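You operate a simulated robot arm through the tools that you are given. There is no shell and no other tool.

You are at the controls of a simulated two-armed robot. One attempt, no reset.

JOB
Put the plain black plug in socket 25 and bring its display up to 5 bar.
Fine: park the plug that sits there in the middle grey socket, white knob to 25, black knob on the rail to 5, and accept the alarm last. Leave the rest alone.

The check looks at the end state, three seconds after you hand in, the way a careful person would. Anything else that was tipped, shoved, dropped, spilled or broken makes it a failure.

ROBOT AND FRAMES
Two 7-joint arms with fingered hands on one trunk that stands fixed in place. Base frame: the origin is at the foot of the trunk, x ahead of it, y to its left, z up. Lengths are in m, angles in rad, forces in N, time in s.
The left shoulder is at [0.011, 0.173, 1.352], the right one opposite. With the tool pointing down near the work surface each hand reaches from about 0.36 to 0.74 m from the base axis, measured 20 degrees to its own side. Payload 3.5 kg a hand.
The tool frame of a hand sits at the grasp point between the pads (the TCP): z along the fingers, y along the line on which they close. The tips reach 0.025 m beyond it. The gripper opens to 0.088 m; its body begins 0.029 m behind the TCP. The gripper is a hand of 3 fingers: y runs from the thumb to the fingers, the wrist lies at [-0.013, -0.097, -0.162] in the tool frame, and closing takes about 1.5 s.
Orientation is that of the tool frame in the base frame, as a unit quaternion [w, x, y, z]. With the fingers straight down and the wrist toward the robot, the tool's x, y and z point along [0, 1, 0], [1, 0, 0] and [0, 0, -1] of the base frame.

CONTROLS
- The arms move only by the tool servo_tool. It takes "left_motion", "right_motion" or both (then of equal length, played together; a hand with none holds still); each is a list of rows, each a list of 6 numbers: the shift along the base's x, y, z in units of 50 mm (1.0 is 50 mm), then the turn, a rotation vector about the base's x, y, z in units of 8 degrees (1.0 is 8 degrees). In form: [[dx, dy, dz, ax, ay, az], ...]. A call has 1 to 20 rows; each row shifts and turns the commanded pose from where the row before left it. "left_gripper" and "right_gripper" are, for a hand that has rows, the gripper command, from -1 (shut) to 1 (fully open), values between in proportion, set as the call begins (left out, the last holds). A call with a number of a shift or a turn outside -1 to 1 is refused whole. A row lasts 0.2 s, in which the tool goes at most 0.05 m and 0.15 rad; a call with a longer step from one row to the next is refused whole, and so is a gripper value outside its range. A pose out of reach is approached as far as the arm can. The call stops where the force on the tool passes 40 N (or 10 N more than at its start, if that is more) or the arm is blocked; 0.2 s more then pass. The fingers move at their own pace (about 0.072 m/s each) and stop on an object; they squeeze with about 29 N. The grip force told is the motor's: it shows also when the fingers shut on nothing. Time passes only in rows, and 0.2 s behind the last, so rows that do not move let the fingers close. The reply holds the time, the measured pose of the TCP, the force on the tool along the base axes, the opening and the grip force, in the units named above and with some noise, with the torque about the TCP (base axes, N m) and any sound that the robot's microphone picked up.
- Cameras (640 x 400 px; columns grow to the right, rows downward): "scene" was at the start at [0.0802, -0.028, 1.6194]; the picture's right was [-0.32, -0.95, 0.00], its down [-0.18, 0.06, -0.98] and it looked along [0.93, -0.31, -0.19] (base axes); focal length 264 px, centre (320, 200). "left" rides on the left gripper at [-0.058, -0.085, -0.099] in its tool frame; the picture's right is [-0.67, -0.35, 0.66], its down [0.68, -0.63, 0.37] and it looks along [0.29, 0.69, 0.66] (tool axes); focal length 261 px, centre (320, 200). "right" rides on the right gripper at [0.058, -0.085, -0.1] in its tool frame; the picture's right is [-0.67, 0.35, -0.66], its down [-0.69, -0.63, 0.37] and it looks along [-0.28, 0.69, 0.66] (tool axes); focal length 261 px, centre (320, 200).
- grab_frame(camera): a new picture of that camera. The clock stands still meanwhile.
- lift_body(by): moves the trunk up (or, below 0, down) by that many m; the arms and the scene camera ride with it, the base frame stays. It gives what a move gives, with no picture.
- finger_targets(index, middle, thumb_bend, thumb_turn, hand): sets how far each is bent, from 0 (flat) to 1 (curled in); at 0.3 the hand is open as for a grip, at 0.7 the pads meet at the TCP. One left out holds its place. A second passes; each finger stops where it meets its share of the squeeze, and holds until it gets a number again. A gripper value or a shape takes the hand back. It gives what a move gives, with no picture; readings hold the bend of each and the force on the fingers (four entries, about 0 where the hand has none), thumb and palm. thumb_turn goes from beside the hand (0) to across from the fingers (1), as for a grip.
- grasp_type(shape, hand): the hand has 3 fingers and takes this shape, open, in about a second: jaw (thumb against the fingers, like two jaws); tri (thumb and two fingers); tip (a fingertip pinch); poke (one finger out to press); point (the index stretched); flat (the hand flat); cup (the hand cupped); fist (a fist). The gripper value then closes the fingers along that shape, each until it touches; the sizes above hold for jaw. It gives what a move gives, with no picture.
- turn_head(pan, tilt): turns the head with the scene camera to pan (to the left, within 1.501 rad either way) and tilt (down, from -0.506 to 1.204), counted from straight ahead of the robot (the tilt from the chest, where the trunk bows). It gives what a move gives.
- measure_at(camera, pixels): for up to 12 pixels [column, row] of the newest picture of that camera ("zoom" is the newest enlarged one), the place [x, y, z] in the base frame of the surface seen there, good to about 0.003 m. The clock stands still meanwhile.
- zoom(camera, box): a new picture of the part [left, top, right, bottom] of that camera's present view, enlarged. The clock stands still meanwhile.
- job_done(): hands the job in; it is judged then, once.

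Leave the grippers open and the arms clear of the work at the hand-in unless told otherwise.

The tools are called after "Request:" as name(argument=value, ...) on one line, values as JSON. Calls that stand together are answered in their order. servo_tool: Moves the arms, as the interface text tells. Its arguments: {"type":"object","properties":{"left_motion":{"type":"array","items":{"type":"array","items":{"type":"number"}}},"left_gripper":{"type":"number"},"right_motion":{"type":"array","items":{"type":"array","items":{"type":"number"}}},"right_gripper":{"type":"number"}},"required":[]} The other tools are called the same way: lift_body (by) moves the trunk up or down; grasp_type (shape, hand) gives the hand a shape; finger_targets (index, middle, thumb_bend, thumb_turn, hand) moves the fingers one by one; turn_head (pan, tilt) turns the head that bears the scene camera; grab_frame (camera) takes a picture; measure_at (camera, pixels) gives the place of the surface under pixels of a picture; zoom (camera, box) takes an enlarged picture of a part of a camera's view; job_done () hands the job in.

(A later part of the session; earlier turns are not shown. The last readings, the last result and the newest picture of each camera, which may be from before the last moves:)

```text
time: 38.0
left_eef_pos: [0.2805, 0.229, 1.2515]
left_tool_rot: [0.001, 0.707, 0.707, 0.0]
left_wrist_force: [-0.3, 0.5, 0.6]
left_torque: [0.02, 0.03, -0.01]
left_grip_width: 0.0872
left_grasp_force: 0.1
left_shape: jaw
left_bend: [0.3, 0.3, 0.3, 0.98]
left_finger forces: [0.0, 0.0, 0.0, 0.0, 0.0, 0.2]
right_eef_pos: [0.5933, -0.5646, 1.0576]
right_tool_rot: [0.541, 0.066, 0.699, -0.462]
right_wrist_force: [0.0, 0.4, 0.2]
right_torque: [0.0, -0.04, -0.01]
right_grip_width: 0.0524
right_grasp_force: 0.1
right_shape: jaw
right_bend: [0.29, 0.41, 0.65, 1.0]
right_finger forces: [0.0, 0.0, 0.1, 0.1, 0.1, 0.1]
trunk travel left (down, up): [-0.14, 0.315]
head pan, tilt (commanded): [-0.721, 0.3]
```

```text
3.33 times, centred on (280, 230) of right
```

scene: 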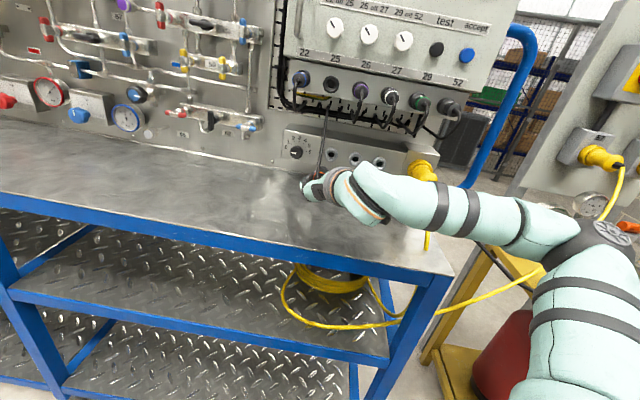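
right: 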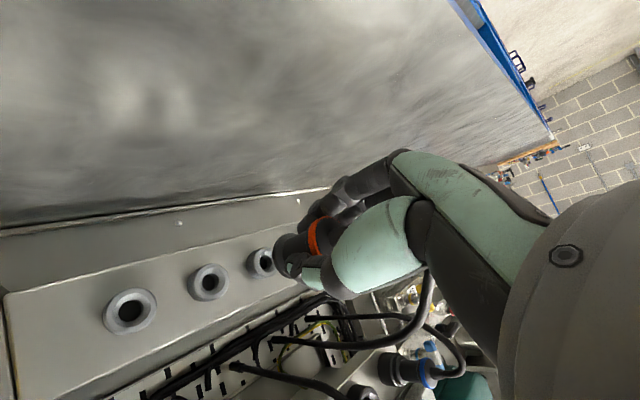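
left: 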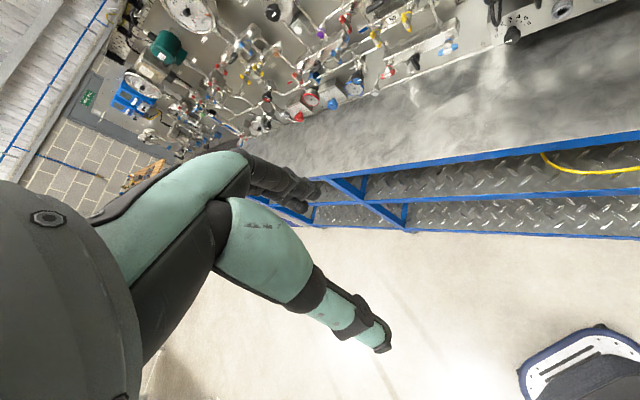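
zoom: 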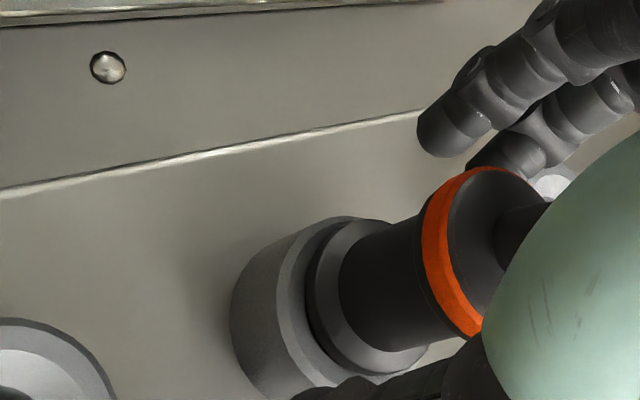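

Released; the orange plug stays seated. I draw the hand straight back in small steps, watching the cable.

Request:
servo_tool(right_motion=[[-0.2, 0.2, 0.02, 0, 0, 0], [-0.2, 0.2, 0.02, 0, 0, 0], [-0.2, 0.2, 0, 0, 0, 0], [0, 0, 0, 0, 0, 0]])

Request:
grab_frame(camera="right")

```text
time: 39.0
left_eef_pos: [0.2806, 0.2273, 1.2511]
left_tool_rot: [0.0, 0.707, 0.707, 0.0]
left_wrist_force: [0.3, -0.1, 0.3]
left_torque: [0.02, -0.01, -0.04]
left_grip_width: 0.0877
left_grasp_force: 0.0
left_shape: jaw
left_bend: [0.3, 0.3, 0.3, 0.98]
left_finger forces: [0.0, 0.1, 0.0, 0.0, 0.0, 0.0]
right_eef_pos: [0.5605, -0.5358, 1.0584]
right_tool_rot: [0.542, 0.067, 0.699, -0.463]
right_wrist_force: [0.7, 1.2, -0.1]
right_torque: [0.0, -0.02, -0.02]
right_grip_width: 0.0526
right_grasp_force: 0.1
right_shape: jaw
right_bend: [0.29, 0.41, 0.65, 1.0]
right_finger forces: [0.0, 0.0, 0.1, 0.1, 0.0, 0.1]
trunk travel left (down, up): [-0.14, 0.315]
head pan, tilt (commanded): [-0.721, 0.3]
```

```text
taken
```

right: 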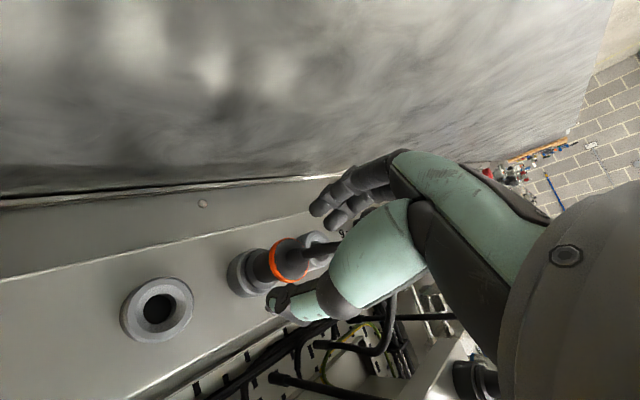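

The orange plug sits in the middle grey socket and the hand slides off cleanly. I retreat another 85 mm.

Request:
servo_tool(right_motion=[[-0.3, 0.3, 0, 0, 0, 0], [-0.3, 0.3, 0, 0, 0, 0], [-0.3, 0.3, 0, 0, 0, 0], [-0.3, 0.3, 0, 0, 0, 0], [0, 0, 0, 0, 0, 0]])

Request:
grab_frame(camera="right")

Request:
grab_frame(camera="scene")

```text
time: 40.2
left_eef_pos: [0.2796, 0.227, 1.2513]
left_tool_rot: [0.0, 0.707, 0.707, -0.001]
left_wrist_force: [0.3, -0.2, 0.3]
left_torque: [-0.01, -0.02, 0.0]
left_grip_width: 0.0877
left_grasp_force: 0.0
left_shape: jaw
left_bend: [0.3, 0.3, 0.3, 0.98]
left_finger forces: [0.0, 0.0, 0.0, 0.0, 0.1, 0.1]
right_eef_pos: [0.5005, -0.4741, 1.0593]
right_tool_rot: [0.541, 0.066, 0.699, -0.463]
right_wrist_force: [-0.3, 0.4, -0.3]
right_torque: [-0.03, 0.01, -0.01]
right_grip_width: 0.0522
right_grasp_force: 0.1
right_shape: jaw
right_bend: [0.29, 0.41, 0.65, 1.0]
right_finger forces: [0.1, 0.0, 0.0, 0.0, 0.0, 0.0]
trunk travel left (down, up): [-0.14, 0.315]
head pan, tilt (commanded): [-0.721, 0.3]
```

```text
taken
```

right: 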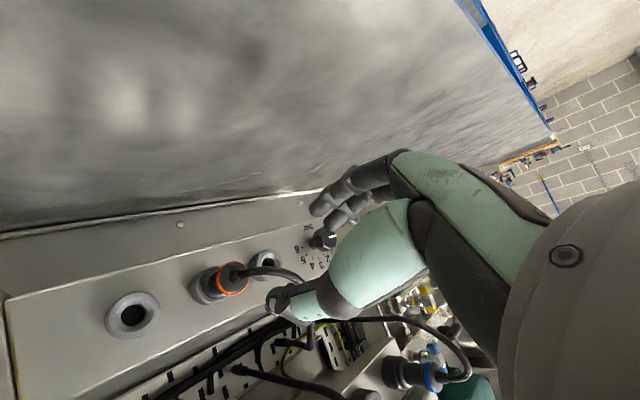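

```text
taken
```

scene: 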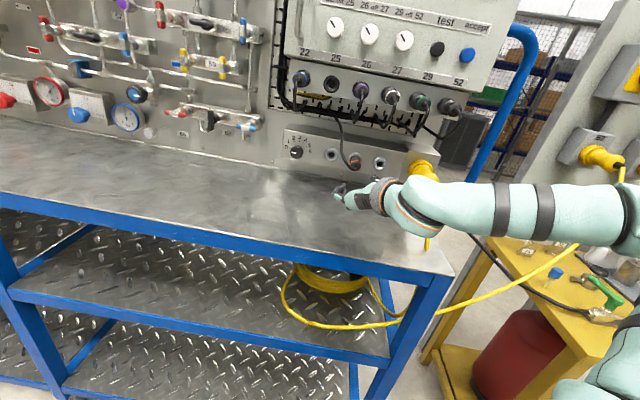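

The orange plug is parked in the middle grey socket. Next the plain black plug in 52. I back off 25 mm more, then raise the trunk to bring the hand up clear of the cables.

Request:
servo_tool(right_motion=[[-0.2, 0.2, 0, 0, 0, 0], [-0.2, 0.2, 0, 0, 0, 0], [0, 0, 0, 0, 0, 0]])

Request:
lift_body(by=0.15)

Request:
servo_tool(right_motion=[[-0.3, -0.3, 0.1, 0, 0, 0], [-0.3, -0.3, 0.1, 0, 0, 0], [-0.3, -0.3, 0.1, 0, 0, 0], [-0.3, -0.3, 0.1, 0, 0, 0], [0, 0, 0, 0, 0, 0]])

Request:
grab_frame(camera="right")

Request:
grab_frame(camera="scene")

```text
time: 41.0
left_eef_pos: [0.281, 0.228, 1.2513]
left_tool_rot: [0.0, 0.707, 0.707, 0.0]
left_wrist_force: [0.0, 0.6, -0.8]
left_torque: [0.0, 0.0, 0.01]
left_grip_width: 0.0875
left_grasp_force: 0.1
left_shape: jaw
left_bend: [0.3, 0.3, 0.3, 0.98]
left_finger forces: [0.0, 0.1, 0.0, 0.0, 0.0, 0.0]
right_eef_pos: [0.4825, -0.4551, 1.0595]
right_tool_rot: [0.541, 0.067, 0.699, -0.463]
right_wrist_force: [0.8, 0.3, -0.9]
right_torque: [0.02, -0.02, 0.01]
right_grip_width: 0.0523
right_grasp_force: 0.1
right_shape: jaw
right_bend: [0.29, 0.41, 0.65, 1.0]
right_finger forces: [0.1, 0.0, 0.0, 0.1, 0.0, 0.0]
trunk travel left (down, up): [-0.14, 0.315]
head pan, tilt (commanded): [-0.721, 0.3]
```

```text
time: 42.8
left_eef_pos: [0.2797, 0.2279, 1.4007]
left_tool_rot: [0.0, 0.707, 0.707, -0.001]
left_wrist_force: [-0.3, -0.1, -0.7]
left_torque: [-0.03, 0.0, 0.01]
left_grip_width: 0.0875
left_grasp_force: 0.0
left_shape: jaw
left_bend: [0.3, 0.3, 0.3, 0.98]
left_finger forces: [0.0, 0.1, 0.1, 0.0, 0.0, 0.1]
right_eef_pos: [0.4808, -0.4541, 1.2096]
right_tool_rot: [0.541, 0.066, 0.699, -0.463]
right_wrist_force: [-0.3, 0.4, -0.2]
right_torque: [0.02, -0.02, -0.01]
right_grip_width: 0.0524
right_grasp_force: 0.0
right_shape: jaw
right_bend: [0.29, 0.41, 0.65, 1.0]
right_finger forces: [0.1, 0.0, 0.0, 0.0, 0.1, 0.0]
trunk travel left (down, up): [-0.29, 0.165]
head pan, tilt (commanded): [-0.721, 0.3]
```

```text
time: 44.0
left_eef_pos: [0.2802, 0.2279, 1.4014]
left_tool_rot: [0.001, 0.707, 0.707, -0.001]
left_wrist_force: [0.9, 0.8, -0.4]
left_torque: [0.0, 0.01, 0.02]
left_grip_width: 0.0876
left_grasp_force: 0.0
left_shape: jaw
left_bend: [0.3, 0.3, 0.3, 0.98]
left_finger forces: [0.0, 0.1, 0.0, 0.0, 0.0, 0.1]
right_eef_pos: [0.4215, -0.5148, 1.2309]
right_tool_rot: [0.542, 0.066, 0.699, -0.462]
right_wrist_force: [1.0, 0.4, 0.1]
right_torque: [-0.02, -0.03, -0.04]
right_grip_width: 0.0525
right_grasp_force: 0.1
right_shape: jaw
right_bend: [0.29, 0.41, 0.65, 1.0]
right_finger forces: [0.0, 0.0, 0.0, 0.1, 0.0, 0.0]
trunk travel left (down, up): [-0.29, 0.165]
head pan, tilt (commanded): [-0.721, 0.3]
```

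```text
taken
```

right: 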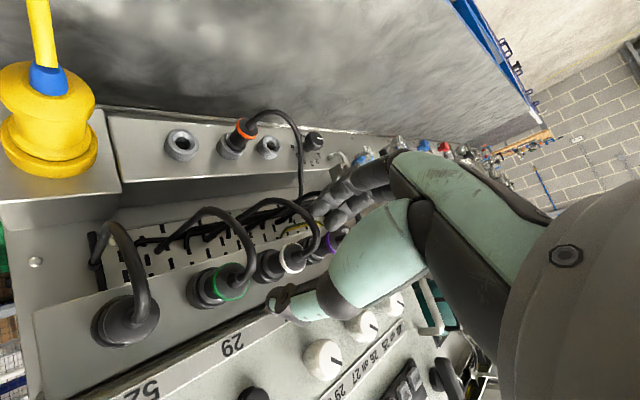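

```text
taken
```

scene: 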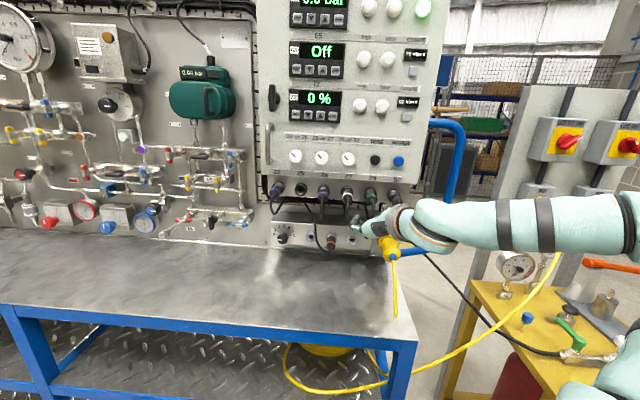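

Plug 52 shows at about (125,315). I zoom and measure it.

Request:
zoom(camera="right", box=[60, 250, 220, 350])

Request:
measure_at(camera="zoom", pixels=[[390, 250], [240, 190], [300, 175], [380, 220], [385, 290], [340, 350], [260, 350], [215, 260], [140, 300], [200, 370], [160, 240], [300, 260]])

```text
4.00 times, centred on (140, 300) of right
```

zoom: 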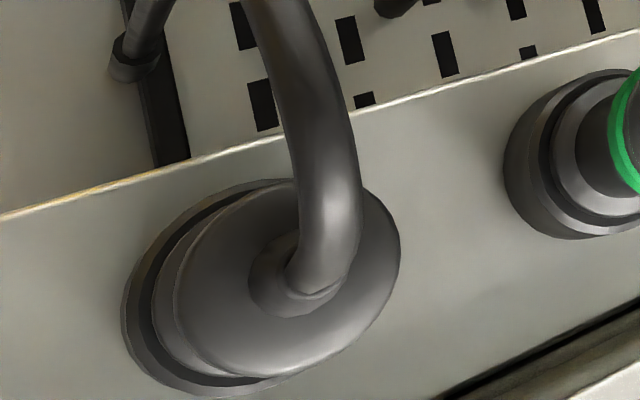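

```text
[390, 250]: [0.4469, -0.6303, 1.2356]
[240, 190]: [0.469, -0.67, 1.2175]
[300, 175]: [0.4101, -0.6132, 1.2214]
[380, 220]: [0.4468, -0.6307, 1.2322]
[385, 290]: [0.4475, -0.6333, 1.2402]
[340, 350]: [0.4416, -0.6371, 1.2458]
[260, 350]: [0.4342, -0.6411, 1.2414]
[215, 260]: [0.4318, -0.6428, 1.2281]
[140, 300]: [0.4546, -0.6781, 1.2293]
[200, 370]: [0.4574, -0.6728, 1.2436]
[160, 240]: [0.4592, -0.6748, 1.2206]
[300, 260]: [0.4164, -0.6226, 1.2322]
```

Its cap centre is near u≈0.14, z≈1.2335; I move right 70 mm to face it and measure again from closer on axis.

Request:
servo_tool(right_motion=[[-0.35, -0.35, 0.02, 0, 0, 0], [-0.35, -0.35, 0.02, 0, 0, 0], [-0.3, -0.3, 0.01, 0, 0, 0], [0, 0, 0, 0, 0, 0]])

Request:
zoom(camera="right", box=[180, 210, 340, 310])

Request:
measure_at(camera="zoom", pixels=[[250, 210], [262, 160], [210, 220], [230, 290], [300, 280], [320, 220], [150, 260], [120, 230], [180, 220], [270, 300], [200, 260], [310, 250]])

```text
time: 45.0
left_eef_pos: [0.2797, 0.2272, 1.4017]
left_tool_rot: [0.001, 0.707, 0.707, -0.001]
left_wrist_force: [0.0, 0.1, 0.8]
left_torque: [-0.02, 0.01, 0.03]
left_grip_width: 0.0876
left_grasp_force: 0.1
left_shape: jaw
left_bend: [0.3, 0.3, 0.3, 0.98]
left_finger forces: [0.0, 0.0, 0.0, 0.0, 0.0, 0.1]
right_eef_pos: [0.3708, -0.5636, 1.2319]
right_tool_rot: [0.542, 0.066, 0.699, -0.463]
right_wrist_force: [-0.2, -0.5, -0.1]
right_torque: [-0.01, 0.01, 0.01]
right_grip_width: 0.0522
right_grasp_force: 0.1
right_shape: jaw
right_bend: [0.29, 0.41, 0.65, 1.0]
right_finger forces: [0.1, 0.0, 0.1, 0.1, 0.0, 0.0]
trunk travel left (down, up): [-0.29, 0.165]
head pan, tilt (commanded): [-0.721, 0.3]
```

```text
4.00 times, centred on (260, 260) of right
```

zoom: 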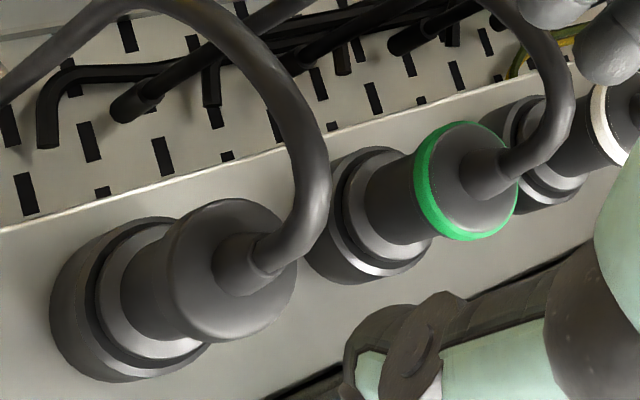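

```text
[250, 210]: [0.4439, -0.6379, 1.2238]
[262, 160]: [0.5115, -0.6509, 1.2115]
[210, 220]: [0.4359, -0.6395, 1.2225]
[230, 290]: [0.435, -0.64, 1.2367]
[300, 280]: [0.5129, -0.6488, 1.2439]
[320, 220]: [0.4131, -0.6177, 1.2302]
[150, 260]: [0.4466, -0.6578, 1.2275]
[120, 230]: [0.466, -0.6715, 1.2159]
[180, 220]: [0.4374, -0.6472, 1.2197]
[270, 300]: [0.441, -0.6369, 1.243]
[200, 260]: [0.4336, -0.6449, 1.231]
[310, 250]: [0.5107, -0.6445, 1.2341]
```

Measurements put plug 52 nearer u≈0.143. I check it independently from the scene camera.

Request:
zoom(camera="scene", box=[360, 170, 440, 220])

```text
8.00 times, centred on (400, 195) of scene
```

zoom: 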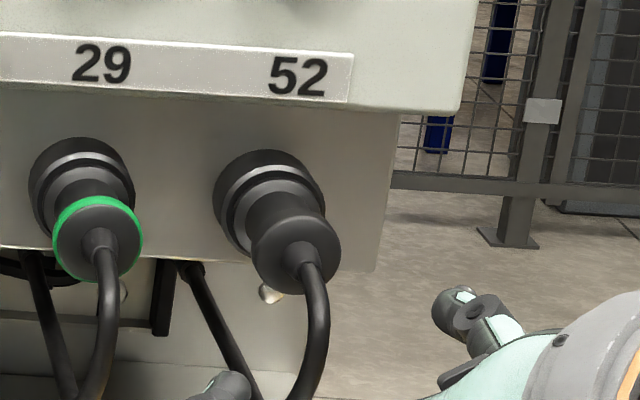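

I measure cap and rim points of 52 and 29 in this view.

Request:
measure_at(camera="zoom", pixels=[[258, 250], [335, 250], [285, 225], [280, 285], [225, 180], [268, 155], [315, 180], [220, 215], [60, 240], [138, 235], [95, 203], [80, 143]])

```text
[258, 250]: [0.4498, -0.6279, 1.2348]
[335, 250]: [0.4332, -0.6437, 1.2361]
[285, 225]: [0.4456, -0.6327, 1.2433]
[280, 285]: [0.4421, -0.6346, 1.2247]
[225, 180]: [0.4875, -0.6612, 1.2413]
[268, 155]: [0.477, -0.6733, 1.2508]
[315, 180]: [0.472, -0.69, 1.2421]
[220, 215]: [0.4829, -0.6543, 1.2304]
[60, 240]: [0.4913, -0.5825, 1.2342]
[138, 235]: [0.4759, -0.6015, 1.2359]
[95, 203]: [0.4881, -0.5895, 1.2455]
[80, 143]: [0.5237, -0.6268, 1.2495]
```

The scene view gives u≈0.1374, z≈1.234; the right view about 0.143. I approach to n≈-0.715 at u≈0.139 and judge the alignment close up, as I did for the orange plug.

Request:
servo_tool(right_motion=[[0.242, -0.267, 0.013, 0, 0, 0], [0.242, -0.267, 0.013, 0, 0, 0], [0.242, -0.267, 0.013, 0, 0, 0], [0, 0, 0, 0, 0, 0]])

Request:
zoom(camera="right", box=[180, 170, 420, 320])

```text
time: 46.0
left_eef_pos: [0.2792, 0.2281, 1.4015]
left_tool_rot: [0.001, 0.707, 0.708, -0.001]
left_wrist_force: [0.7, -0.4, 0.7]
left_torque: [0.0, -0.02, -0.01]
left_grip_width: 0.0876
left_grasp_force: 0.1
left_shape: jaw
left_bend: [0.3, 0.3, 0.3, 0.98]
left_finger forces: [0.0, 0.0, 0.1, 0.0, 0.0, 0.0]
right_eef_pos: [0.4074, -0.6034, 1.2339]
right_tool_rot: [0.542, 0.067, 0.698, -0.463]
right_wrist_force: [-0.9, -0.1, 0.2]
right_torque: [0.0, 0.02, -0.03]
right_grip_width: 0.0525
right_grasp_force: 0.1
right_shape: jaw
right_bend: [0.29, 0.41, 0.65, 1.0]
right_finger forces: [0.0, 0.0, 0.0, 0.0, 0.0, 0.0]
trunk travel left (down, up): [-0.29, 0.165]
head pan, tilt (commanded): [-0.721, 0.3]
```

```text
2.67 times, centred on (300, 245) of right
```

zoom: 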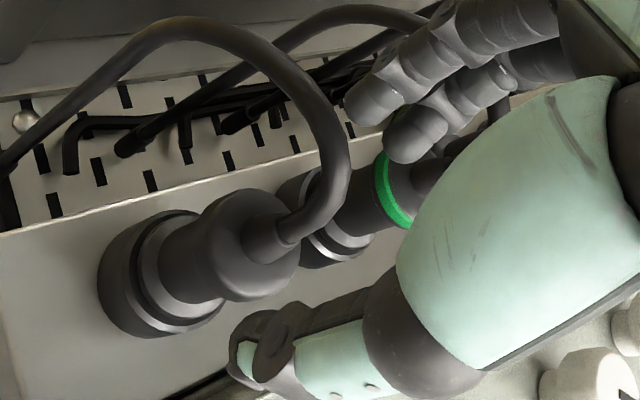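

Compared with the picture at the same depth for the orange plug, the black one lies about 3 mm right of the axis. I shift 2.5 mm right and go in 24 mm.

Request:
servo_tool(right_motion=[[0.15, -0.188, 0, 0, 0, 0], [0.15, -0.188, 0, 0, 0, 0], [0, 0, 0, 0, 0, 0]])

Request:
zoom(camera="right", box=[180, 170, 420, 320])

```text
time: 46.8
left_eef_pos: [0.2791, 0.2278, 1.4007]
left_tool_rot: [0.001, 0.707, 0.707, -0.001]
left_wrist_force: [0.6, 0.7, -1.8]
left_torque: [0.0, 0.04, 0.0]
left_grip_width: 0.0878
left_grasp_force: 0.0
left_shape: jaw
left_bend: [0.3, 0.3, 0.3, 0.98]
left_finger forces: [0.0, 0.0, 0.1, 0.0, 0.1, 0.0]
right_eef_pos: [0.4222, -0.6224, 1.2323]
right_tool_rot: [0.542, 0.066, 0.698, -0.463]
right_wrist_force: [0.6, 0.8, 0.1]
right_torque: [-0.01, 0.0, -0.03]
right_grip_width: 0.0524
right_grasp_force: 0.1
right_shape: jaw
right_bend: [0.29, 0.41, 0.65, 1.0]
right_finger forces: [0.0, 0.0, 0.1, 0.1, 0.0, 0.0]
trunk travel left (down, up): [-0.29, 0.165]
head pan, tilt (commanded): [-0.721, 0.3]
```

```text
2.67 times, centred on (300, 245) of right
```

zoom: 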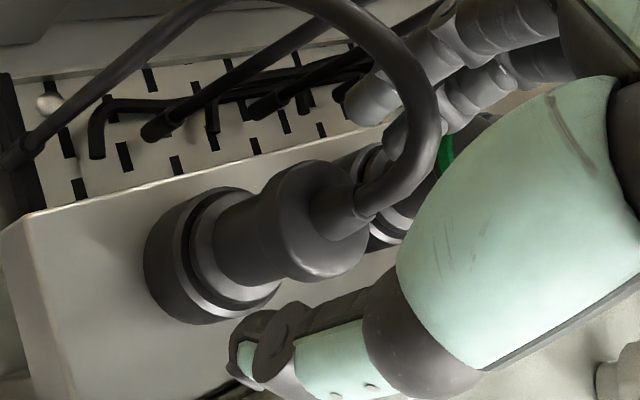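

This picture is nearly identical to the one just before I gripped the orange plug, so the alignment is right. I advance 26 mm.

Request:
servo_tool(right_motion=[[0.1, -0.1, 0, 0, 0, 0], [0.1, -0.1, 0, 0, 0, 0], [0.1, -0.1, 0, 0, 0, 0], [0.07, -0.07, 0, 0, 0, 0], [0, 0, 0, 0, 0, 0]])

Request:
zoom(camera="right", box=[200, 170, 440, 320])

```text
time: 48.0
left_eef_pos: [0.2797, 0.2293, 1.4023]
left_tool_rot: [0.001, 0.707, 0.707, 0.0]
left_wrist_force: [0.3, -0.9, -0.7]
left_torque: [-0.02, -0.03, 0.03]
left_grip_width: 0.0876
left_grasp_force: 0.0
left_shape: jaw
left_bend: [0.3, 0.3, 0.3, 0.98]
left_finger forces: [0.0, 0.1, 0.0, 0.0, 0.0, 0.1]
right_eef_pos: [0.4406, -0.641, 1.2329]
right_tool_rot: [0.541, 0.066, 0.699, -0.463]
right_wrist_force: [0.3, 0.4, -0.2]
right_torque: [-0.01, -0.01, 0.01]
right_grip_width: 0.0523
right_grasp_force: 0.1
right_shape: jaw
right_bend: [0.29, 0.41, 0.65, 1.0]
right_finger forces: [0.0, 0.0, 0.1, 0.0, 0.0, 0.0]
trunk travel left (down, up): [-0.29, 0.165]
head pan, tilt (commanded): [-0.721, 0.3]
```

```text
2.67 times, centred on (320, 245) of right
```

zoom: 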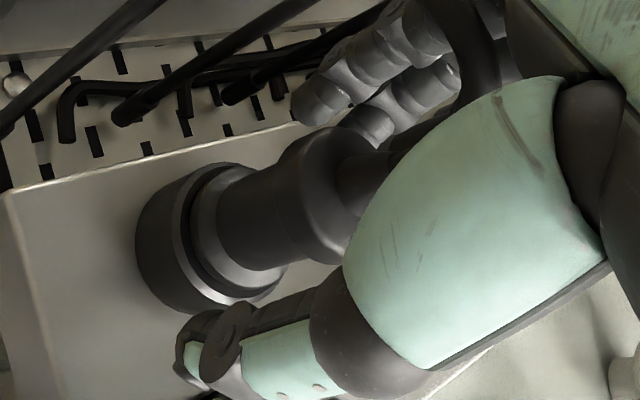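

No contact, plug between the pads (n≈-0.765). I close the fingers on it.

Request:
servo_tool(right_motion=[[0, 0, 0, 0, 0, 0], [0, 0, 0, 0, 0, 0], [0, 0, 0, 0, 0, 0], [0, 0, 0, 0, 0, 0], [0, 0, 0, 0, 0, 0], [0, 0, 0, 0, 0, 0], [0, 0, 0, 0, 0, 0], [0, 0, 0, 0, 0, 0]], right_gripper=-1)

Request:
zoom(camera="right", box=[200, 170, 440, 320])

```text
time: 49.8
left_eef_pos: [0.2802, 0.2279, 1.4014]
left_tool_rot: [-0.001, 0.707, 0.707, 0.001]
left_wrist_force: [0.5, 0.6, -0.4]
left_torque: [0.0, 0.01, 0.01]
left_grip_width: 0.0875
left_grasp_force: 0.1
left_shape: jaw
left_bend: [0.3, 0.3, 0.3, 0.98]
left_finger forces: [0.1, 0.1, 0.1, 0.0, 0.1, 0.0]
right_eef_pos: [0.4417, -0.6431, 1.2329]
right_tool_rot: [0.541, 0.066, 0.699, -0.463]
right_wrist_force: [-1.5, -1.0, -1.1]
right_torque: [0.02, 0.03, 0.01]
right_grip_width: 0.0145
right_grasp_force: 28.9
right_shape: jaw
right_bend: [0.73, 0.6, 0.74, 1.0]
right_finger forces: [16.0, 10.3, 0.0, 0.0, 25.3, 0.0]
trunk travel left (down, up): [-0.29, 0.165]
head pan, tilt (commanded): [-0.721, 0.3]
```

```text
2.67 times, centred on (320, 245) of right
```

zoom: 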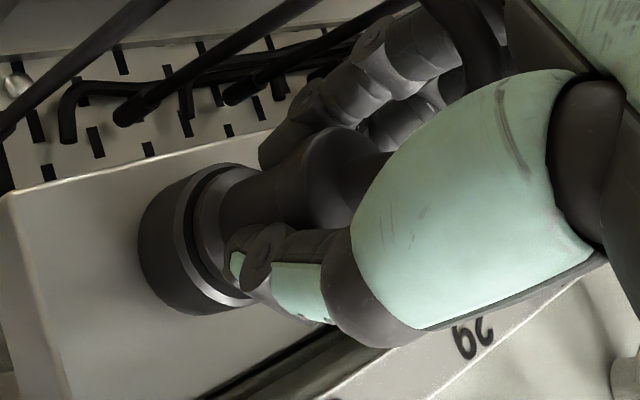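

Gripped with the same forces as before. I pull straight out, 28 mm, then another 60 mm.

Request:
servo_tool(right_motion=[[-0.1, 0.1, 0, 0, 0, 0], [-0.1, 0.1, 0, 0, 0, 0], [-0.1, 0.1, 0, 0, 0, 0], [-0.1, 0.1, 0, 0, 0, 0], [0, 0, 0, 0, 0, 0]])

Request:
servo_tool(right_motion=[[-0.2, 0.2, 0, 0, 0, 0], [-0.2, 0.2, 0, 0, 0, 0], [-0.2, 0.2, 0, 0, 0, 0], [-0.25, 0.25, 0, 0, 0, 0], [0, 0, 0, 0, 0, 0]])

Request:
grab_frame(camera="right")

Request:
grab_frame(camera="scene")

```text
time: 51.0
left_eef_pos: [0.2794, 0.2277, 1.4004]
left_tool_rot: [0.0, 0.707, 0.707, -0.001]
left_wrist_force: [-0.1, -0.5, 0.3]
left_torque: [-0.01, -0.01, 0.03]
left_grip_width: 0.0876
left_grasp_force: 0.0
left_shape: jaw
left_bend: [0.3, 0.3, 0.3, 0.98]
left_finger forces: [0.1, 0.0, 0.0, 0.0, 0.1, 0.0]
right_eef_pos: [0.4221, -0.6213, 1.2319]
right_tool_rot: [0.541, 0.066, 0.699, -0.463]
right_wrist_force: [0.0, -0.2, -0.2]
right_torque: [0.01, 0.02, 0.0]
right_grip_width: 0.0139
right_grasp_force: 29.4
right_shape: jaw
right_bend: [0.73, 0.6, 0.74, 1.0]
right_finger forces: [16.1, 10.8, 0.0, 0.0, 25.5, 0.0]
trunk travel left (down, up): [-0.29, 0.165]
head pan, tilt (commanded): [-0.721, 0.3]
```

```text
time: 52.2
left_eef_pos: [0.2804, 0.2265, 1.4011]
left_tool_rot: [-0.001, 0.707, 0.707, 0.0]
left_wrist_force: [-0.6, -0.3, 0.2]
left_torque: [0.02, -0.04, 0.0]
left_grip_width: 0.0876
left_grasp_force: 0.0
left_shape: jaw
left_bend: [0.3, 0.3, 0.3, 0.98]
left_finger forces: [0.0, 0.0, 0.0, 0.0, 0.0, 0.0]
right_eef_pos: [0.3795, -0.5794, 1.2327]
right_tool_rot: [0.541, 0.066, 0.7, -0.462]
right_wrist_force: [-0.7, 0.3, 1.2]
right_torque: [-0.01, 0.02, 0.02]
right_grip_width: 0.0144
right_grasp_force: 28.7
right_shape: jaw
right_bend: [0.73, 0.6, 0.75, 1.0]
right_finger forces: [16.1, 11.1, 0.0, 0.0, 25.4, 0.0]
trunk travel left (down, up): [-0.29, 0.165]
head pan, tilt (commanded): [-0.721, 0.3]
```

```text
taken
```

right: 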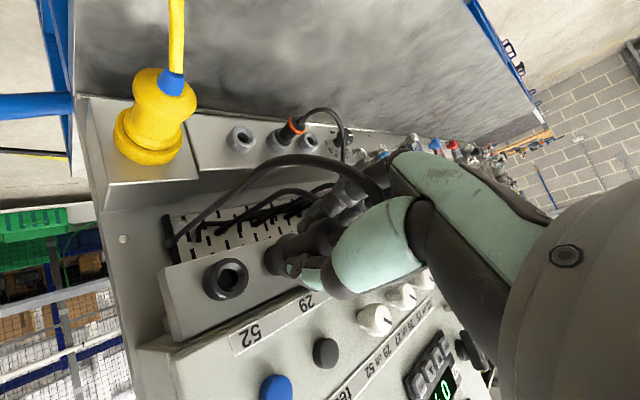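

```text
taken
```

scene: 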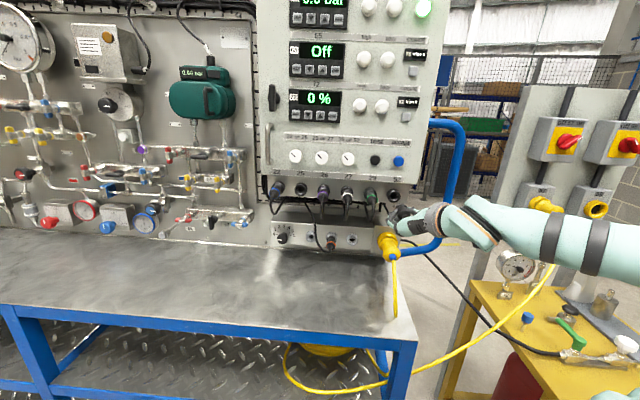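

The black plug is out and socket 52 is empty. To pass clear of the other plugs and cables I back off 18 mm, rise 50 mm, and then move left along the panel.

Request:
servo_tool(right_motion=[[-0.13, 0.13, 0.5, 0, 0, 0], [-0.13, 0.13, 0.5, 0, 0, 0], [0, 0, 0, 0, 0, 0]])

Request:
servo_tool(right_motion=[[0.5, 0.5, 0, 0, 0, 0], [0.5, 0.5, 0, 0, 0, 0], [0.5, 0.5, 0, 0, 0, 0], [0, 0, 0, 0, 0, 0]])

Request:
grab_frame(camera="right")

Request:
grab_frame(camera="scene")

```text
time: 53.0
left_eef_pos: [0.2799, 0.228, 1.4022]
left_tool_rot: [0.0, 0.707, 0.707, 0.0]
left_wrist_force: [-0.5, 0.5, -0.2]
left_torque: [0.0, 0.0, 0.0]
left_grip_width: 0.0877
left_grasp_force: 0.1
left_shape: jaw
left_bend: [0.3, 0.3, 0.3, 0.98]
left_finger forces: [0.0, 0.0, 0.1, 0.1, 0.0, 0.0]
right_eef_pos: [0.3665, -0.5674, 1.2822]
right_tool_rot: [0.542, 0.067, 0.699, -0.462]
right_wrist_force: [0.5, -0.4, -1.0]
right_torque: [0.0, 0.03, 0.01]
right_grip_width: 0.0142
right_grasp_force: 29.2
right_shape: jaw
right_bend: [0.73, 0.6, 0.75, 1.0]
right_finger forces: [16.3, 11.9, 0.0, 0.1, 25.2, 0.2]
trunk travel left (down, up): [-0.29, 0.165]
head pan, tilt (commanded): [-0.721, 0.3]
```

```text
time: 54.0
left_eef_pos: [0.2795, 0.2278, 1.402]
left_tool_rot: [0.0, 0.707, 0.707, -0.001]
left_wrist_force: [0.3, 0.4, 0.6]
left_torque: [-0.02, 0.02, 0.01]
left_grip_width: 0.0879
left_grasp_force: 0.1
left_shape: jaw
left_bend: [0.3, 0.3, 0.3, 0.98]
left_finger forces: [0.0, 0.0, 0.0, 0.0, 0.0, 0.0]
right_eef_pos: [0.4409, -0.4893, 1.2846]
right_tool_rot: [0.542, 0.066, 0.698, -0.463]
right_wrist_force: [0.5, 0.7, -0.4]
right_torque: [0.0, -0.02, 0.01]
right_grip_width: 0.014
right_grasp_force: 28.7
right_shape: jaw
right_bend: [0.73, 0.6, 0.75, 1.0]
right_finger forces: [16.2, 12.5, 0.1, 0.1, 25.4, 0.0]
trunk travel left (down, up): [-0.29, 0.165]
head pan, tilt (commanded): [-0.721, 0.3]
```

```text
taken
```

right: 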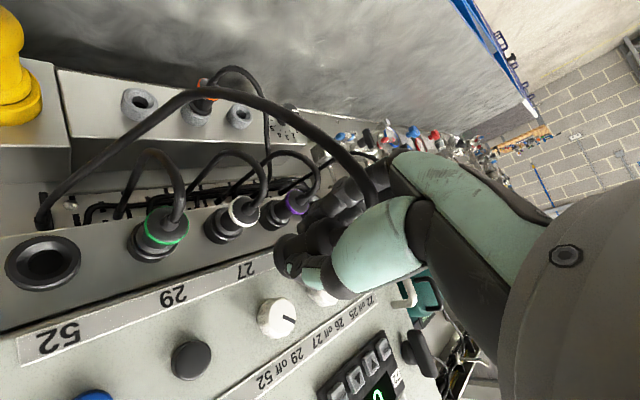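

```text
taken
```

scene: 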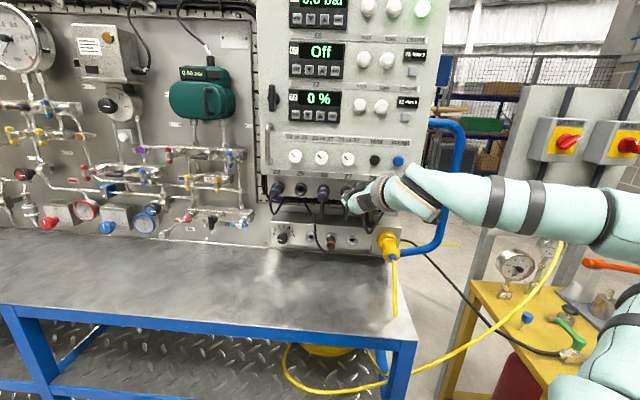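

Passing freely; the cable follows. I continue left 150 mm to stand in front of socket 25.

Request:
servo_tool(right_motion=[[0.529, 0.529, 0, 0, 0, 0], [0.529, 0.529, 0, 0, 0, 0], [0.529, 0.529, 0, 0, 0, 0], [0.529, 0.529, 0, 0, 0, 0], [0, 0, 0, 0, 0, 0]])

Request:
servo_tool(right_motion=[[0, 0, -0.33, 0, 0, 0], [0, 0, -0.33, 0, 0, 0], [0, 0, -0.33, 0, 0, 0], [0, 0, 0, 0, 0, 0]])

Request:
grab_frame(camera="right")

Request:
grab_frame(camera="scene")

```text
time: 55.2
left_eef_pos: [0.2787, 0.2279, 1.4018]
left_tool_rot: [0.0, 0.708, 0.707, 0.0]
left_wrist_force: [-0.4, -0.6, 0.3]
left_torque: [0.04, 0.01, -0.01]
left_grip_width: 0.0878
left_grasp_force: 0.2
left_shape: jaw
left_bend: [0.3, 0.3, 0.3, 0.98]
left_finger forces: [0.0, 0.0, 0.1, 0.1, 0.0, 0.0]
right_eef_pos: [0.5461, -0.3843, 1.2852]
right_tool_rot: [0.541, 0.067, 0.699, -0.463]
right_wrist_force: [0.2, -0.1, -0.6]
right_torque: [-0.02, 0.01, 0.0]
right_grip_width: 0.014
right_grasp_force: 28.8
right_shape: jaw
right_bend: [0.73, 0.6, 0.75, 1.0]
right_finger forces: [16.0, 13.1, 0.0, 0.1, 25.6, 0.0]
trunk travel left (down, up): [-0.29, 0.165]
head pan, tilt (commanded): [-0.721, 0.3]
```

```text
time: 56.2
left_eef_pos: [0.2798, 0.2275, 1.4005]
left_tool_rot: [-0.001, 0.707, 0.707, 0.0]
left_wrist_force: [-0.3, -0.1, -0.3]
left_torque: [0.07, 0.0, -0.05]
left_grip_width: 0.0876
left_grasp_force: 0.1
left_shape: jaw
left_bend: [0.3, 0.3, 0.3, 0.98]
left_finger forces: [0.1, 0.0, 0.0, 0.0, 0.0, 0.1]
right_eef_pos: [0.5486, -0.3813, 1.2395]
right_tool_rot: [0.543, 0.063, 0.698, -0.462]
right_wrist_force: [-0.1, 0.8, -1.3]
right_torque: [-0.02, 0.02, -0.03]
right_grip_width: 0.0138
right_grasp_force: 28.8
right_shape: jaw
right_bend: [0.73, 0.6, 0.75, 1.0]
right_finger forces: [16.2, 13.0, 0.0, 0.0, 25.5, 0.0]
right hand out of reach, approached as far as the arm can: row 3
trunk travel left (down, up): [-0.29, 0.165]
head pan, tilt (commanded): [-0.721, 0.3]
```

```text
taken
```

right: 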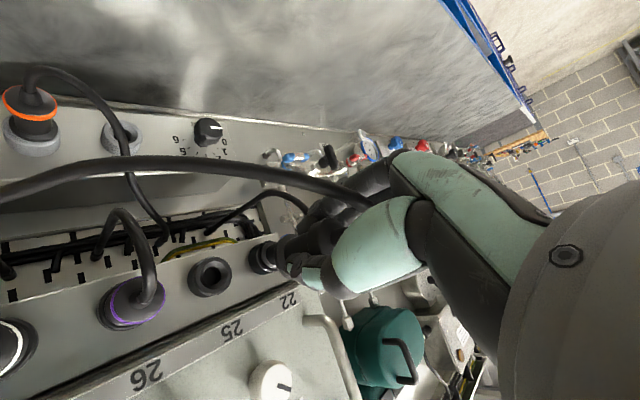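

```text
taken
```

scene: 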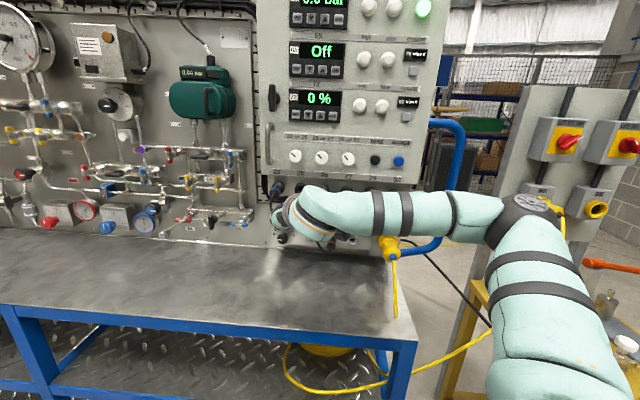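

In front of socket 25 now; the last bit of descent was at the arm's limit. I rise a little, lower the trunk 65 mm to the earlier working height, and set the height again.

Request:
servo_tool(right_motion=[[0, 0, 0.4, 0, 0, 0], [0, 0, 0.4, 0, 0, 0], [0, 0, 0, 0, 0, 0]])

Request:
lift_body(by=-0.065)

Request:
grab_frame(camera="right")

```text
time: 57.0
left_eef_pos: [0.2796, 0.2273, 1.4007]
left_tool_rot: [0.0, 0.707, 0.707, 0.0]
left_wrist_force: [0.0, -0.8, -0.3]
left_torque: [0.0, -0.01, -0.02]
left_grip_width: 0.0877
left_grasp_force: 0.1
left_shape: jaw
left_bend: [0.3, 0.3, 0.3, 0.98]
left_finger forces: [0.0, 0.0, 0.1, 0.0, 0.1, 0.1]
right_eef_pos: [0.5471, -0.384, 1.273]
right_tool_rot: [0.541, 0.067, 0.699, -0.463]
right_wrist_force: [0.0, 0.6, -0.7]
right_torque: [0.03, 0.02, 0.03]
right_grip_width: 0.0137
right_grasp_force: 28.8
right_shape: jaw
right_bend: [0.73, 0.6, 0.75, 1.0]
right_finger forces: [16.3, 13.3, 0.0, 0.0, 25.4, 0.0]
trunk travel left (down, up): [-0.29, 0.165]
head pan, tilt (commanded): [-0.721, 0.3]
```

```text
time: 58.0
left_eef_pos: [0.2795, 0.2279, 1.3358]
left_tool_rot: [0.0, 0.707, 0.707, 0.0]
left_wrist_force: [0.0, -0.6, 0.2]
left_torque: [0.0, -0.01, 0.01]
left_grip_width: 0.0873
left_grasp_force: 0.0
left_shape: jaw
left_bend: [0.3, 0.3, 0.3, 0.98]
left_finger forces: [0.0, 0.1, 0.0, 0.0, 0.1, 0.0]
right_eef_pos: [0.5474, -0.3843, 1.2092]
right_tool_rot: [0.541, 0.066, 0.699, -0.463]
right_wrist_force: [0.0, -0.3, -0.9]
right_torque: [0.04, 0.03, 0.0]
right_grip_width: 0.0138
right_grasp_force: 29.0
right_shape: jaw
right_bend: [0.73, 0.6, 0.75, 1.0]
right_finger forces: [16.2, 13.3, 0.0, 0.1, 25.5, 0.0]
trunk travel left (down, up): [-0.225, 0.23]
head pan, tilt (commanded): [-0.721, 0.3]
```

```text
taken
```

right: 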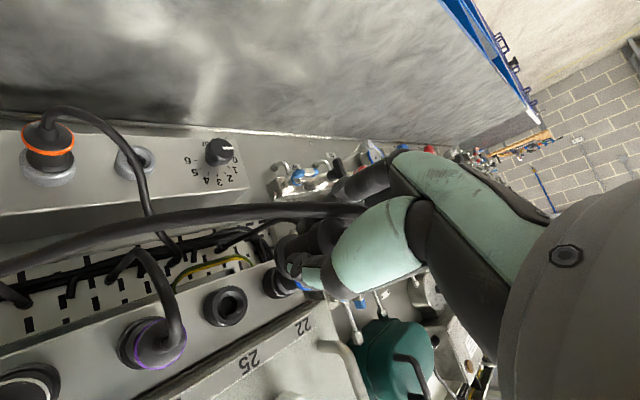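

Orientation is restored. I raise to z=1.2335 and advance to n≈-0.737, where I can compare with the picture taken when the orange plug left this socket.

Request:
servo_tool(right_motion=[[0, 0, 0.243, 0, 0, 0], [0, 0, 0.243, 0, 0, 0], [0, 0, 0, 0, 0, 0]])

Request:
servo_tool(right_motion=[[0.36, -0.36, 0, 0, 0, 0], [0.36, -0.36, 0, 0, 0, 0], [0.36, -0.36, 0, 0, 0, 0], [0, 0, 0, 0, 0, 0]])

Request:
zoom(camera="right", box=[200, 170, 440, 320])

```text
time: 58.8
left_eef_pos: [0.2801, 0.2272, 1.336]
left_tool_rot: [0.0, 0.707, 0.707, -0.001]
left_wrist_force: [0.3, 0.3, 0.2]
left_torque: [-0.01, 0.02, 0.0]
left_grip_width: 0.0874
left_grasp_force: 0.1
left_shape: jaw
left_bend: [0.3, 0.3, 0.3, 0.98]
left_finger forces: [0.0, 0.1, 0.0, 0.1, 0.0, 0.0]
right_eef_pos: [0.5474, -0.3852, 1.2335]
right_tool_rot: [0.541, 0.066, 0.699, -0.463]
right_wrist_force: [0.9, -0.2, 0.1]
right_torque: [0.0, 0.02, 0.01]
right_grip_width: 0.0142
right_grasp_force: 29.3
right_shape: jaw
right_bend: [0.73, 0.6, 0.75, 1.0]
right_finger forces: [16.3, 13.4, 0.0, 0.0, 25.4, 0.0]
trunk travel left (down, up): [-0.225, 0.23]
head pan, tilt (commanded): [-0.721, 0.3]
```

```text
time: 59.8
left_eef_pos: [0.2797, 0.2285, 1.336]
left_tool_rot: [0.0, 0.707, 0.707, 0.0]
left_wrist_force: [0.7, 0.7, 0.0]
left_torque: [0.0, 0.01, 0.01]
left_grip_width: 0.0877
left_grasp_force: 0.1
left_shape: jaw
left_bend: [0.3, 0.3, 0.3, 0.98]
left_finger forces: [0.1, 0.0, 0.0, 0.0, 0.0, 0.1]
right_eef_pos: [0.6002, -0.4404, 1.2342]
right_tool_rot: [0.542, 0.066, 0.698, -0.463]
right_wrist_force: [0.3, -0.4, 0.5]
right_torque: [0.01, 0.01, 0.0]
right_grip_width: 0.0139
right_grasp_force: 28.8
right_shape: jaw
right_bend: [0.73, 0.6, 0.75, 1.0]
right_finger forces: [16.3, 13.6, 0.0, 0.1, 25.4, 0.1]
trunk travel left (down, up): [-0.225, 0.23]
head pan, tilt (commanded): [-0.721, 0.3]
```

```text
2.67 times, centred on (320, 245) of right
```

zoom: 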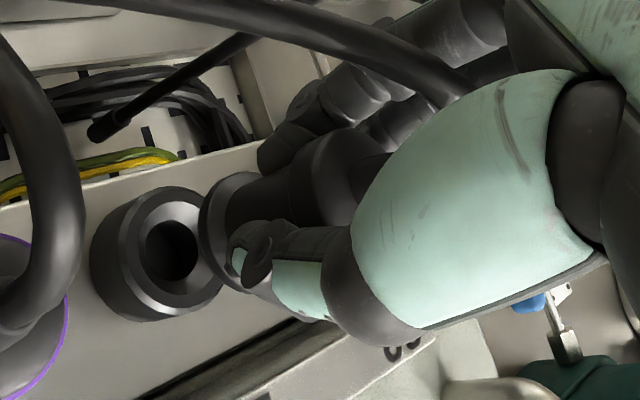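

Very similar to the earlier picture. I zoom in to compare the collar's centre line with the socket.

Request:
zoom(camera="right", box=[220, 220, 320, 300])

Request:
measure_at(camera="zoom", pixels=[[30, 210], [95, 110], [120, 280], [190, 240], [60, 140], [200, 170], [275, 150], [275, 200], [310, 130], [290, 240], [330, 180], [300, 110]])

```text
5.00 times, centred on (270, 260) of right
```

zoom: 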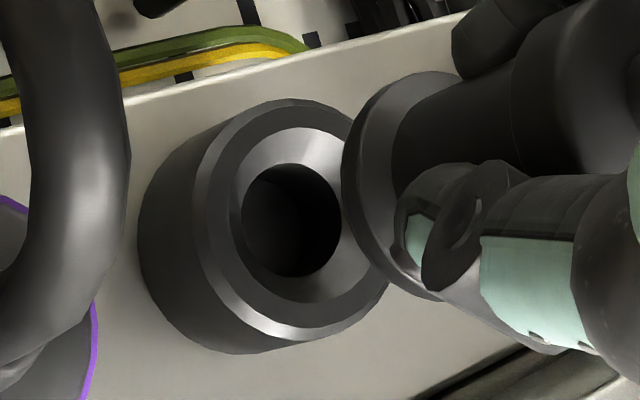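

```text
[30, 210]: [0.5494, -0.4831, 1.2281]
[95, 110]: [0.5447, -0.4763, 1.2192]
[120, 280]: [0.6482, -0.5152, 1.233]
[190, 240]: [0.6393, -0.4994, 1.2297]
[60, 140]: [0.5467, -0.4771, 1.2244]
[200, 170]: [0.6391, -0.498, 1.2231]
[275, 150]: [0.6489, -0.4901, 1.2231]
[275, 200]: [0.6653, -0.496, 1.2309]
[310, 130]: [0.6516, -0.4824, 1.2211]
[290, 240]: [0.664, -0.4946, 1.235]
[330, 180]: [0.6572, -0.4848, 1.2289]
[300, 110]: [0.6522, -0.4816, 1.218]
```

Both the image and the pose suggest the socket is about 3.5 mm left and 1.3 mm below the plug's line. I correct that while advancing 14 mm.

Request:
servo_tool(right_motion=[[0.124, -0.074, -0.013, 0, 0, 0], [0.124, -0.074, -0.013, 0, 0, 0], [0, 0, 0, 0, 0, 0]])

Request:
zoom(camera="right", box=[220, 220, 320, 300])

Request:
measure_at(camera="zoom", pixels=[[345, 180], [350, 150], [360, 120], [380, 95], [420, 75], [370, 240], [400, 275], [290, 130], [260, 180], [265, 250], [300, 310], [350, 330]])

```text
time: 60.6
left_eef_pos: [0.2798, 0.2267, 1.3363]
left_tool_rot: [0.0, 0.707, 0.707, 0.0]
left_wrist_force: [-0.2, -0.4, -0.6]
left_torque: [-0.04, -0.01, 0.02]
left_grip_width: 0.0874
left_grasp_force: 0.1
left_shape: jaw
left_bend: [0.3, 0.3, 0.3, 0.98]
left_finger forces: [0.0, 0.1, 0.0, 0.1, 0.1, 0.0]
right_eef_pos: [0.6117, -0.4471, 1.2317]
right_tool_rot: [0.542, 0.066, 0.698, -0.463]
right_wrist_force: [1.1, 0.1, -0.3]
right_torque: [-0.01, 0.0, 0.01]
right_grip_width: 0.0138
right_grasp_force: 29.2
right_shape: jaw
right_bend: [0.73, 0.6, 0.75, 1.0]
right_finger forces: [16.3, 13.6, 0.0, 0.0, 25.4, 0.0]
trunk travel left (down, up): [-0.225, 0.23]
head pan, tilt (commanded): [-0.721, 0.3]
```

```text
5.00 times, centred on (270, 260) of right
```

zoom: 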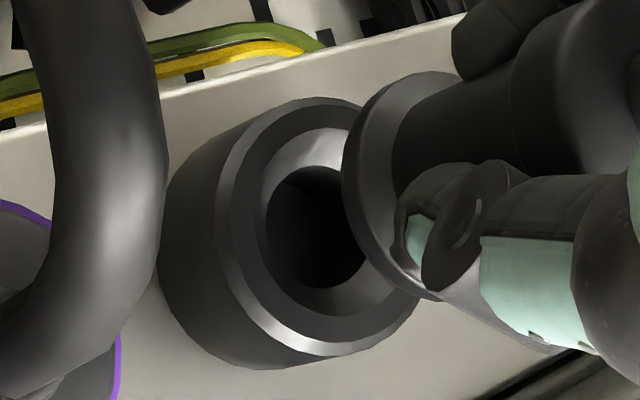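

```text
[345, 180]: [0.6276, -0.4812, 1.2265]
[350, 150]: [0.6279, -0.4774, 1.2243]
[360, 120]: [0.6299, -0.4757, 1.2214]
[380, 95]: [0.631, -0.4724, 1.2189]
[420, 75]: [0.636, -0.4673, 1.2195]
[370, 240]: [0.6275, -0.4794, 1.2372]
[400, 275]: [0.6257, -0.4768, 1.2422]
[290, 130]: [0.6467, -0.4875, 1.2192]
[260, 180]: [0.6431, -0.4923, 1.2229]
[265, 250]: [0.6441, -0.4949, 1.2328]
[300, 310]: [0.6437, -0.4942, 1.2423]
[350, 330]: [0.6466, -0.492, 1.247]
```

Measured collar centre ≈ (u -0.1165, z 1.232), socket centre ≈ (-0.117…-0.1155, 1.2335). So a small correction of 1 mm right and 1.4 mm up, then in slowly by 12 mm.

Request:
servo_tool(right_motion=[[0.053, -0.061, 0.014, 0, 0, 0], [0.053, -0.061, 0.014, 0, 0, 0], [0.053, -0.061, 0, 0, 0, 0], [0, 0, 0, 0, 0, 0]])

Request:
zoom(camera="right", box=[220, 210, 320, 290])

```text
time: 61.6
left_eef_pos: [0.2792, 0.227, 1.3374]
left_tool_rot: [0.0, 0.707, 0.707, 0.0]
left_wrist_force: [-0.4, -0.9, 0.1]
left_torque: [-0.01, -0.03, -0.03]
left_grip_width: 0.0879
left_grasp_force: 0.1
left_shape: jaw
left_bend: [0.3, 0.3, 0.3, 0.98]
left_finger forces: [0.0, 0.0, 0.1, 0.1, 0.0, 0.0]
right_eef_pos: [0.6204, -0.4567, 1.234]
right_tool_rot: [0.541, 0.067, 0.699, -0.463]
right_wrist_force: [-0.4, -1.3, -0.4]
right_torque: [0.0, -0.01, -0.05]
right_grip_width: 0.0138
right_grasp_force: 29.5
right_shape: jaw
right_bend: [0.73, 0.6, 0.75, 1.0]
right_finger forces: [16.8, 12.8, 0.0, 0.0, 26.0, 0.0]
trunk travel left (down, up): [-0.225, 0.23]
head pan, tilt (commanded): [-0.721, 0.3]
```

```text
5.00 times, centred on (270, 250) of right
```

zoom: 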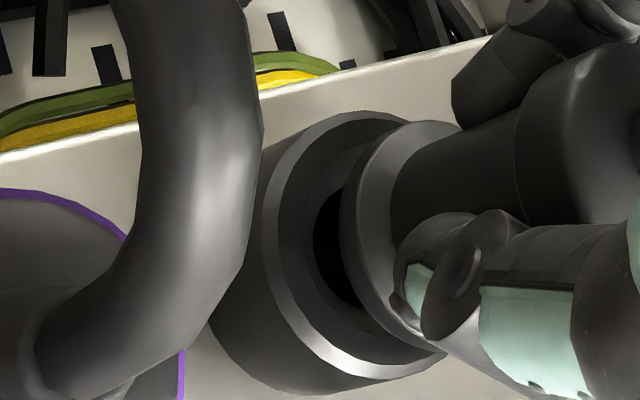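

Almost no force yet. I push in 6 mm in small steps.

Request:
servo_tool(right_motion=[[0.03, -0.03, 0, 0, 0, 0], [0.03, -0.03, 0, 0, 0, 0], [0.025, -0.025, 0, 0, 0, 0], [0, 0, 0, 0, 0, 0]])

Request:
zoom(camera="right", box=[220, 210, 320, 290])

```text
time: 62.6
left_eef_pos: [0.2788, 0.2291, 1.3355]
left_tool_rot: [0.001, 0.707, 0.707, -0.001]
left_wrist_force: [-0.2, 0.4, 0.2]
left_torque: [0.0, 0.0, 0.02]
left_grip_width: 0.0877
left_grasp_force: 0.0
left_shape: jaw
left_bend: [0.3, 0.3, 0.3, 0.98]
left_finger forces: [0.1, 0.0, 0.0, 0.1, 0.1, 0.0]
right_eef_pos: [0.6225, -0.4592, 1.2354]
right_tool_rot: [0.542, 0.067, 0.699, -0.462]
right_wrist_force: [-8.3, 4.7, -5.3]
right_torque: [0.07, 0.12, -0.07]
right_grip_width: 0.014
right_grasp_force: 28.3
right_shape: jaw
right_bend: [0.73, 0.6, 0.75, 1.0]
right_finger forces: [20.3, 12.6, 0.0, 0.0, 27.2, 0.0]
trunk travel left (down, up): [-0.225, 0.23]
head pan, tilt (commanded): [-0.721, 0.3]
```

```text
5.00 times, centred on (270, 250) of right
```

zoom: 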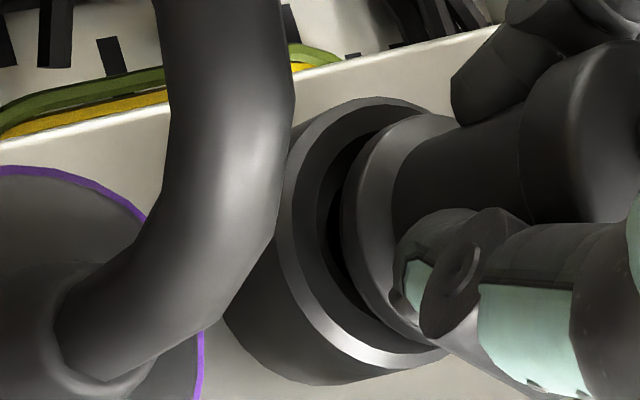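

Contact of 9 N with the socket pushing the plug down and right, so it rides the upper-left of the cone. I shift 1.5 mm down and 1 mm right, then press 3 mm.

Request:
servo_tool(right_motion=[[-0.03, 0, -0.04, 0, 0, 0], [0.0, 0.0, -0.01, 0, 0, 0], [0.03, -0.03, 0, 0, 0, 0], [0.025, -0.025, 0, 0, 0, 0], [0, 0, 0, 0, 0, 0]])

Request:
zoom(camera="right", box=[220, 210, 320, 290])

```text
time: 63.8
left_eef_pos: [0.2768, 0.2314, 1.337]
left_tool_rot: [0.002, 0.707, 0.707, -0.001]
left_wrist_force: [0.4, -0.3, 0.3]
left_torque: [0.01, -0.01, -0.01]
left_grip_width: 0.0876
left_grasp_force: 0.1
left_shape: jaw
left_bend: [0.3, 0.3, 0.3, 0.98]
left_finger forces: [0.1, 0.0, 0.0, 0.0, 0.0, 0.0]
right_eef_pos: [0.6238, -0.46, 1.2335]
right_tool_rot: [0.542, 0.067, 0.698, -0.463]
right_wrist_force: [-10.7, 9.3, -0.7]
right_torque: [0.01, 0.03, -0.03]
right_grip_width: 0.0144
right_grasp_force: 28.5
right_shape: jaw
right_bend: [0.73, 0.6, 0.75, 1.0]
right_finger forces: [18.5, 13.9, 0.0, 0.0, 28.9, 0.0]
trunk travel left (down, up): [-0.225, 0.23]
head pan, tilt (commanded): [-0.721, 0.3]
```

```text
5.00 times, centred on (270, 250) of right
```

zoom: 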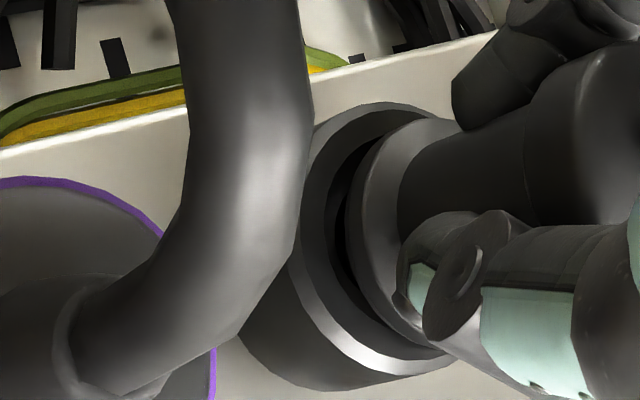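

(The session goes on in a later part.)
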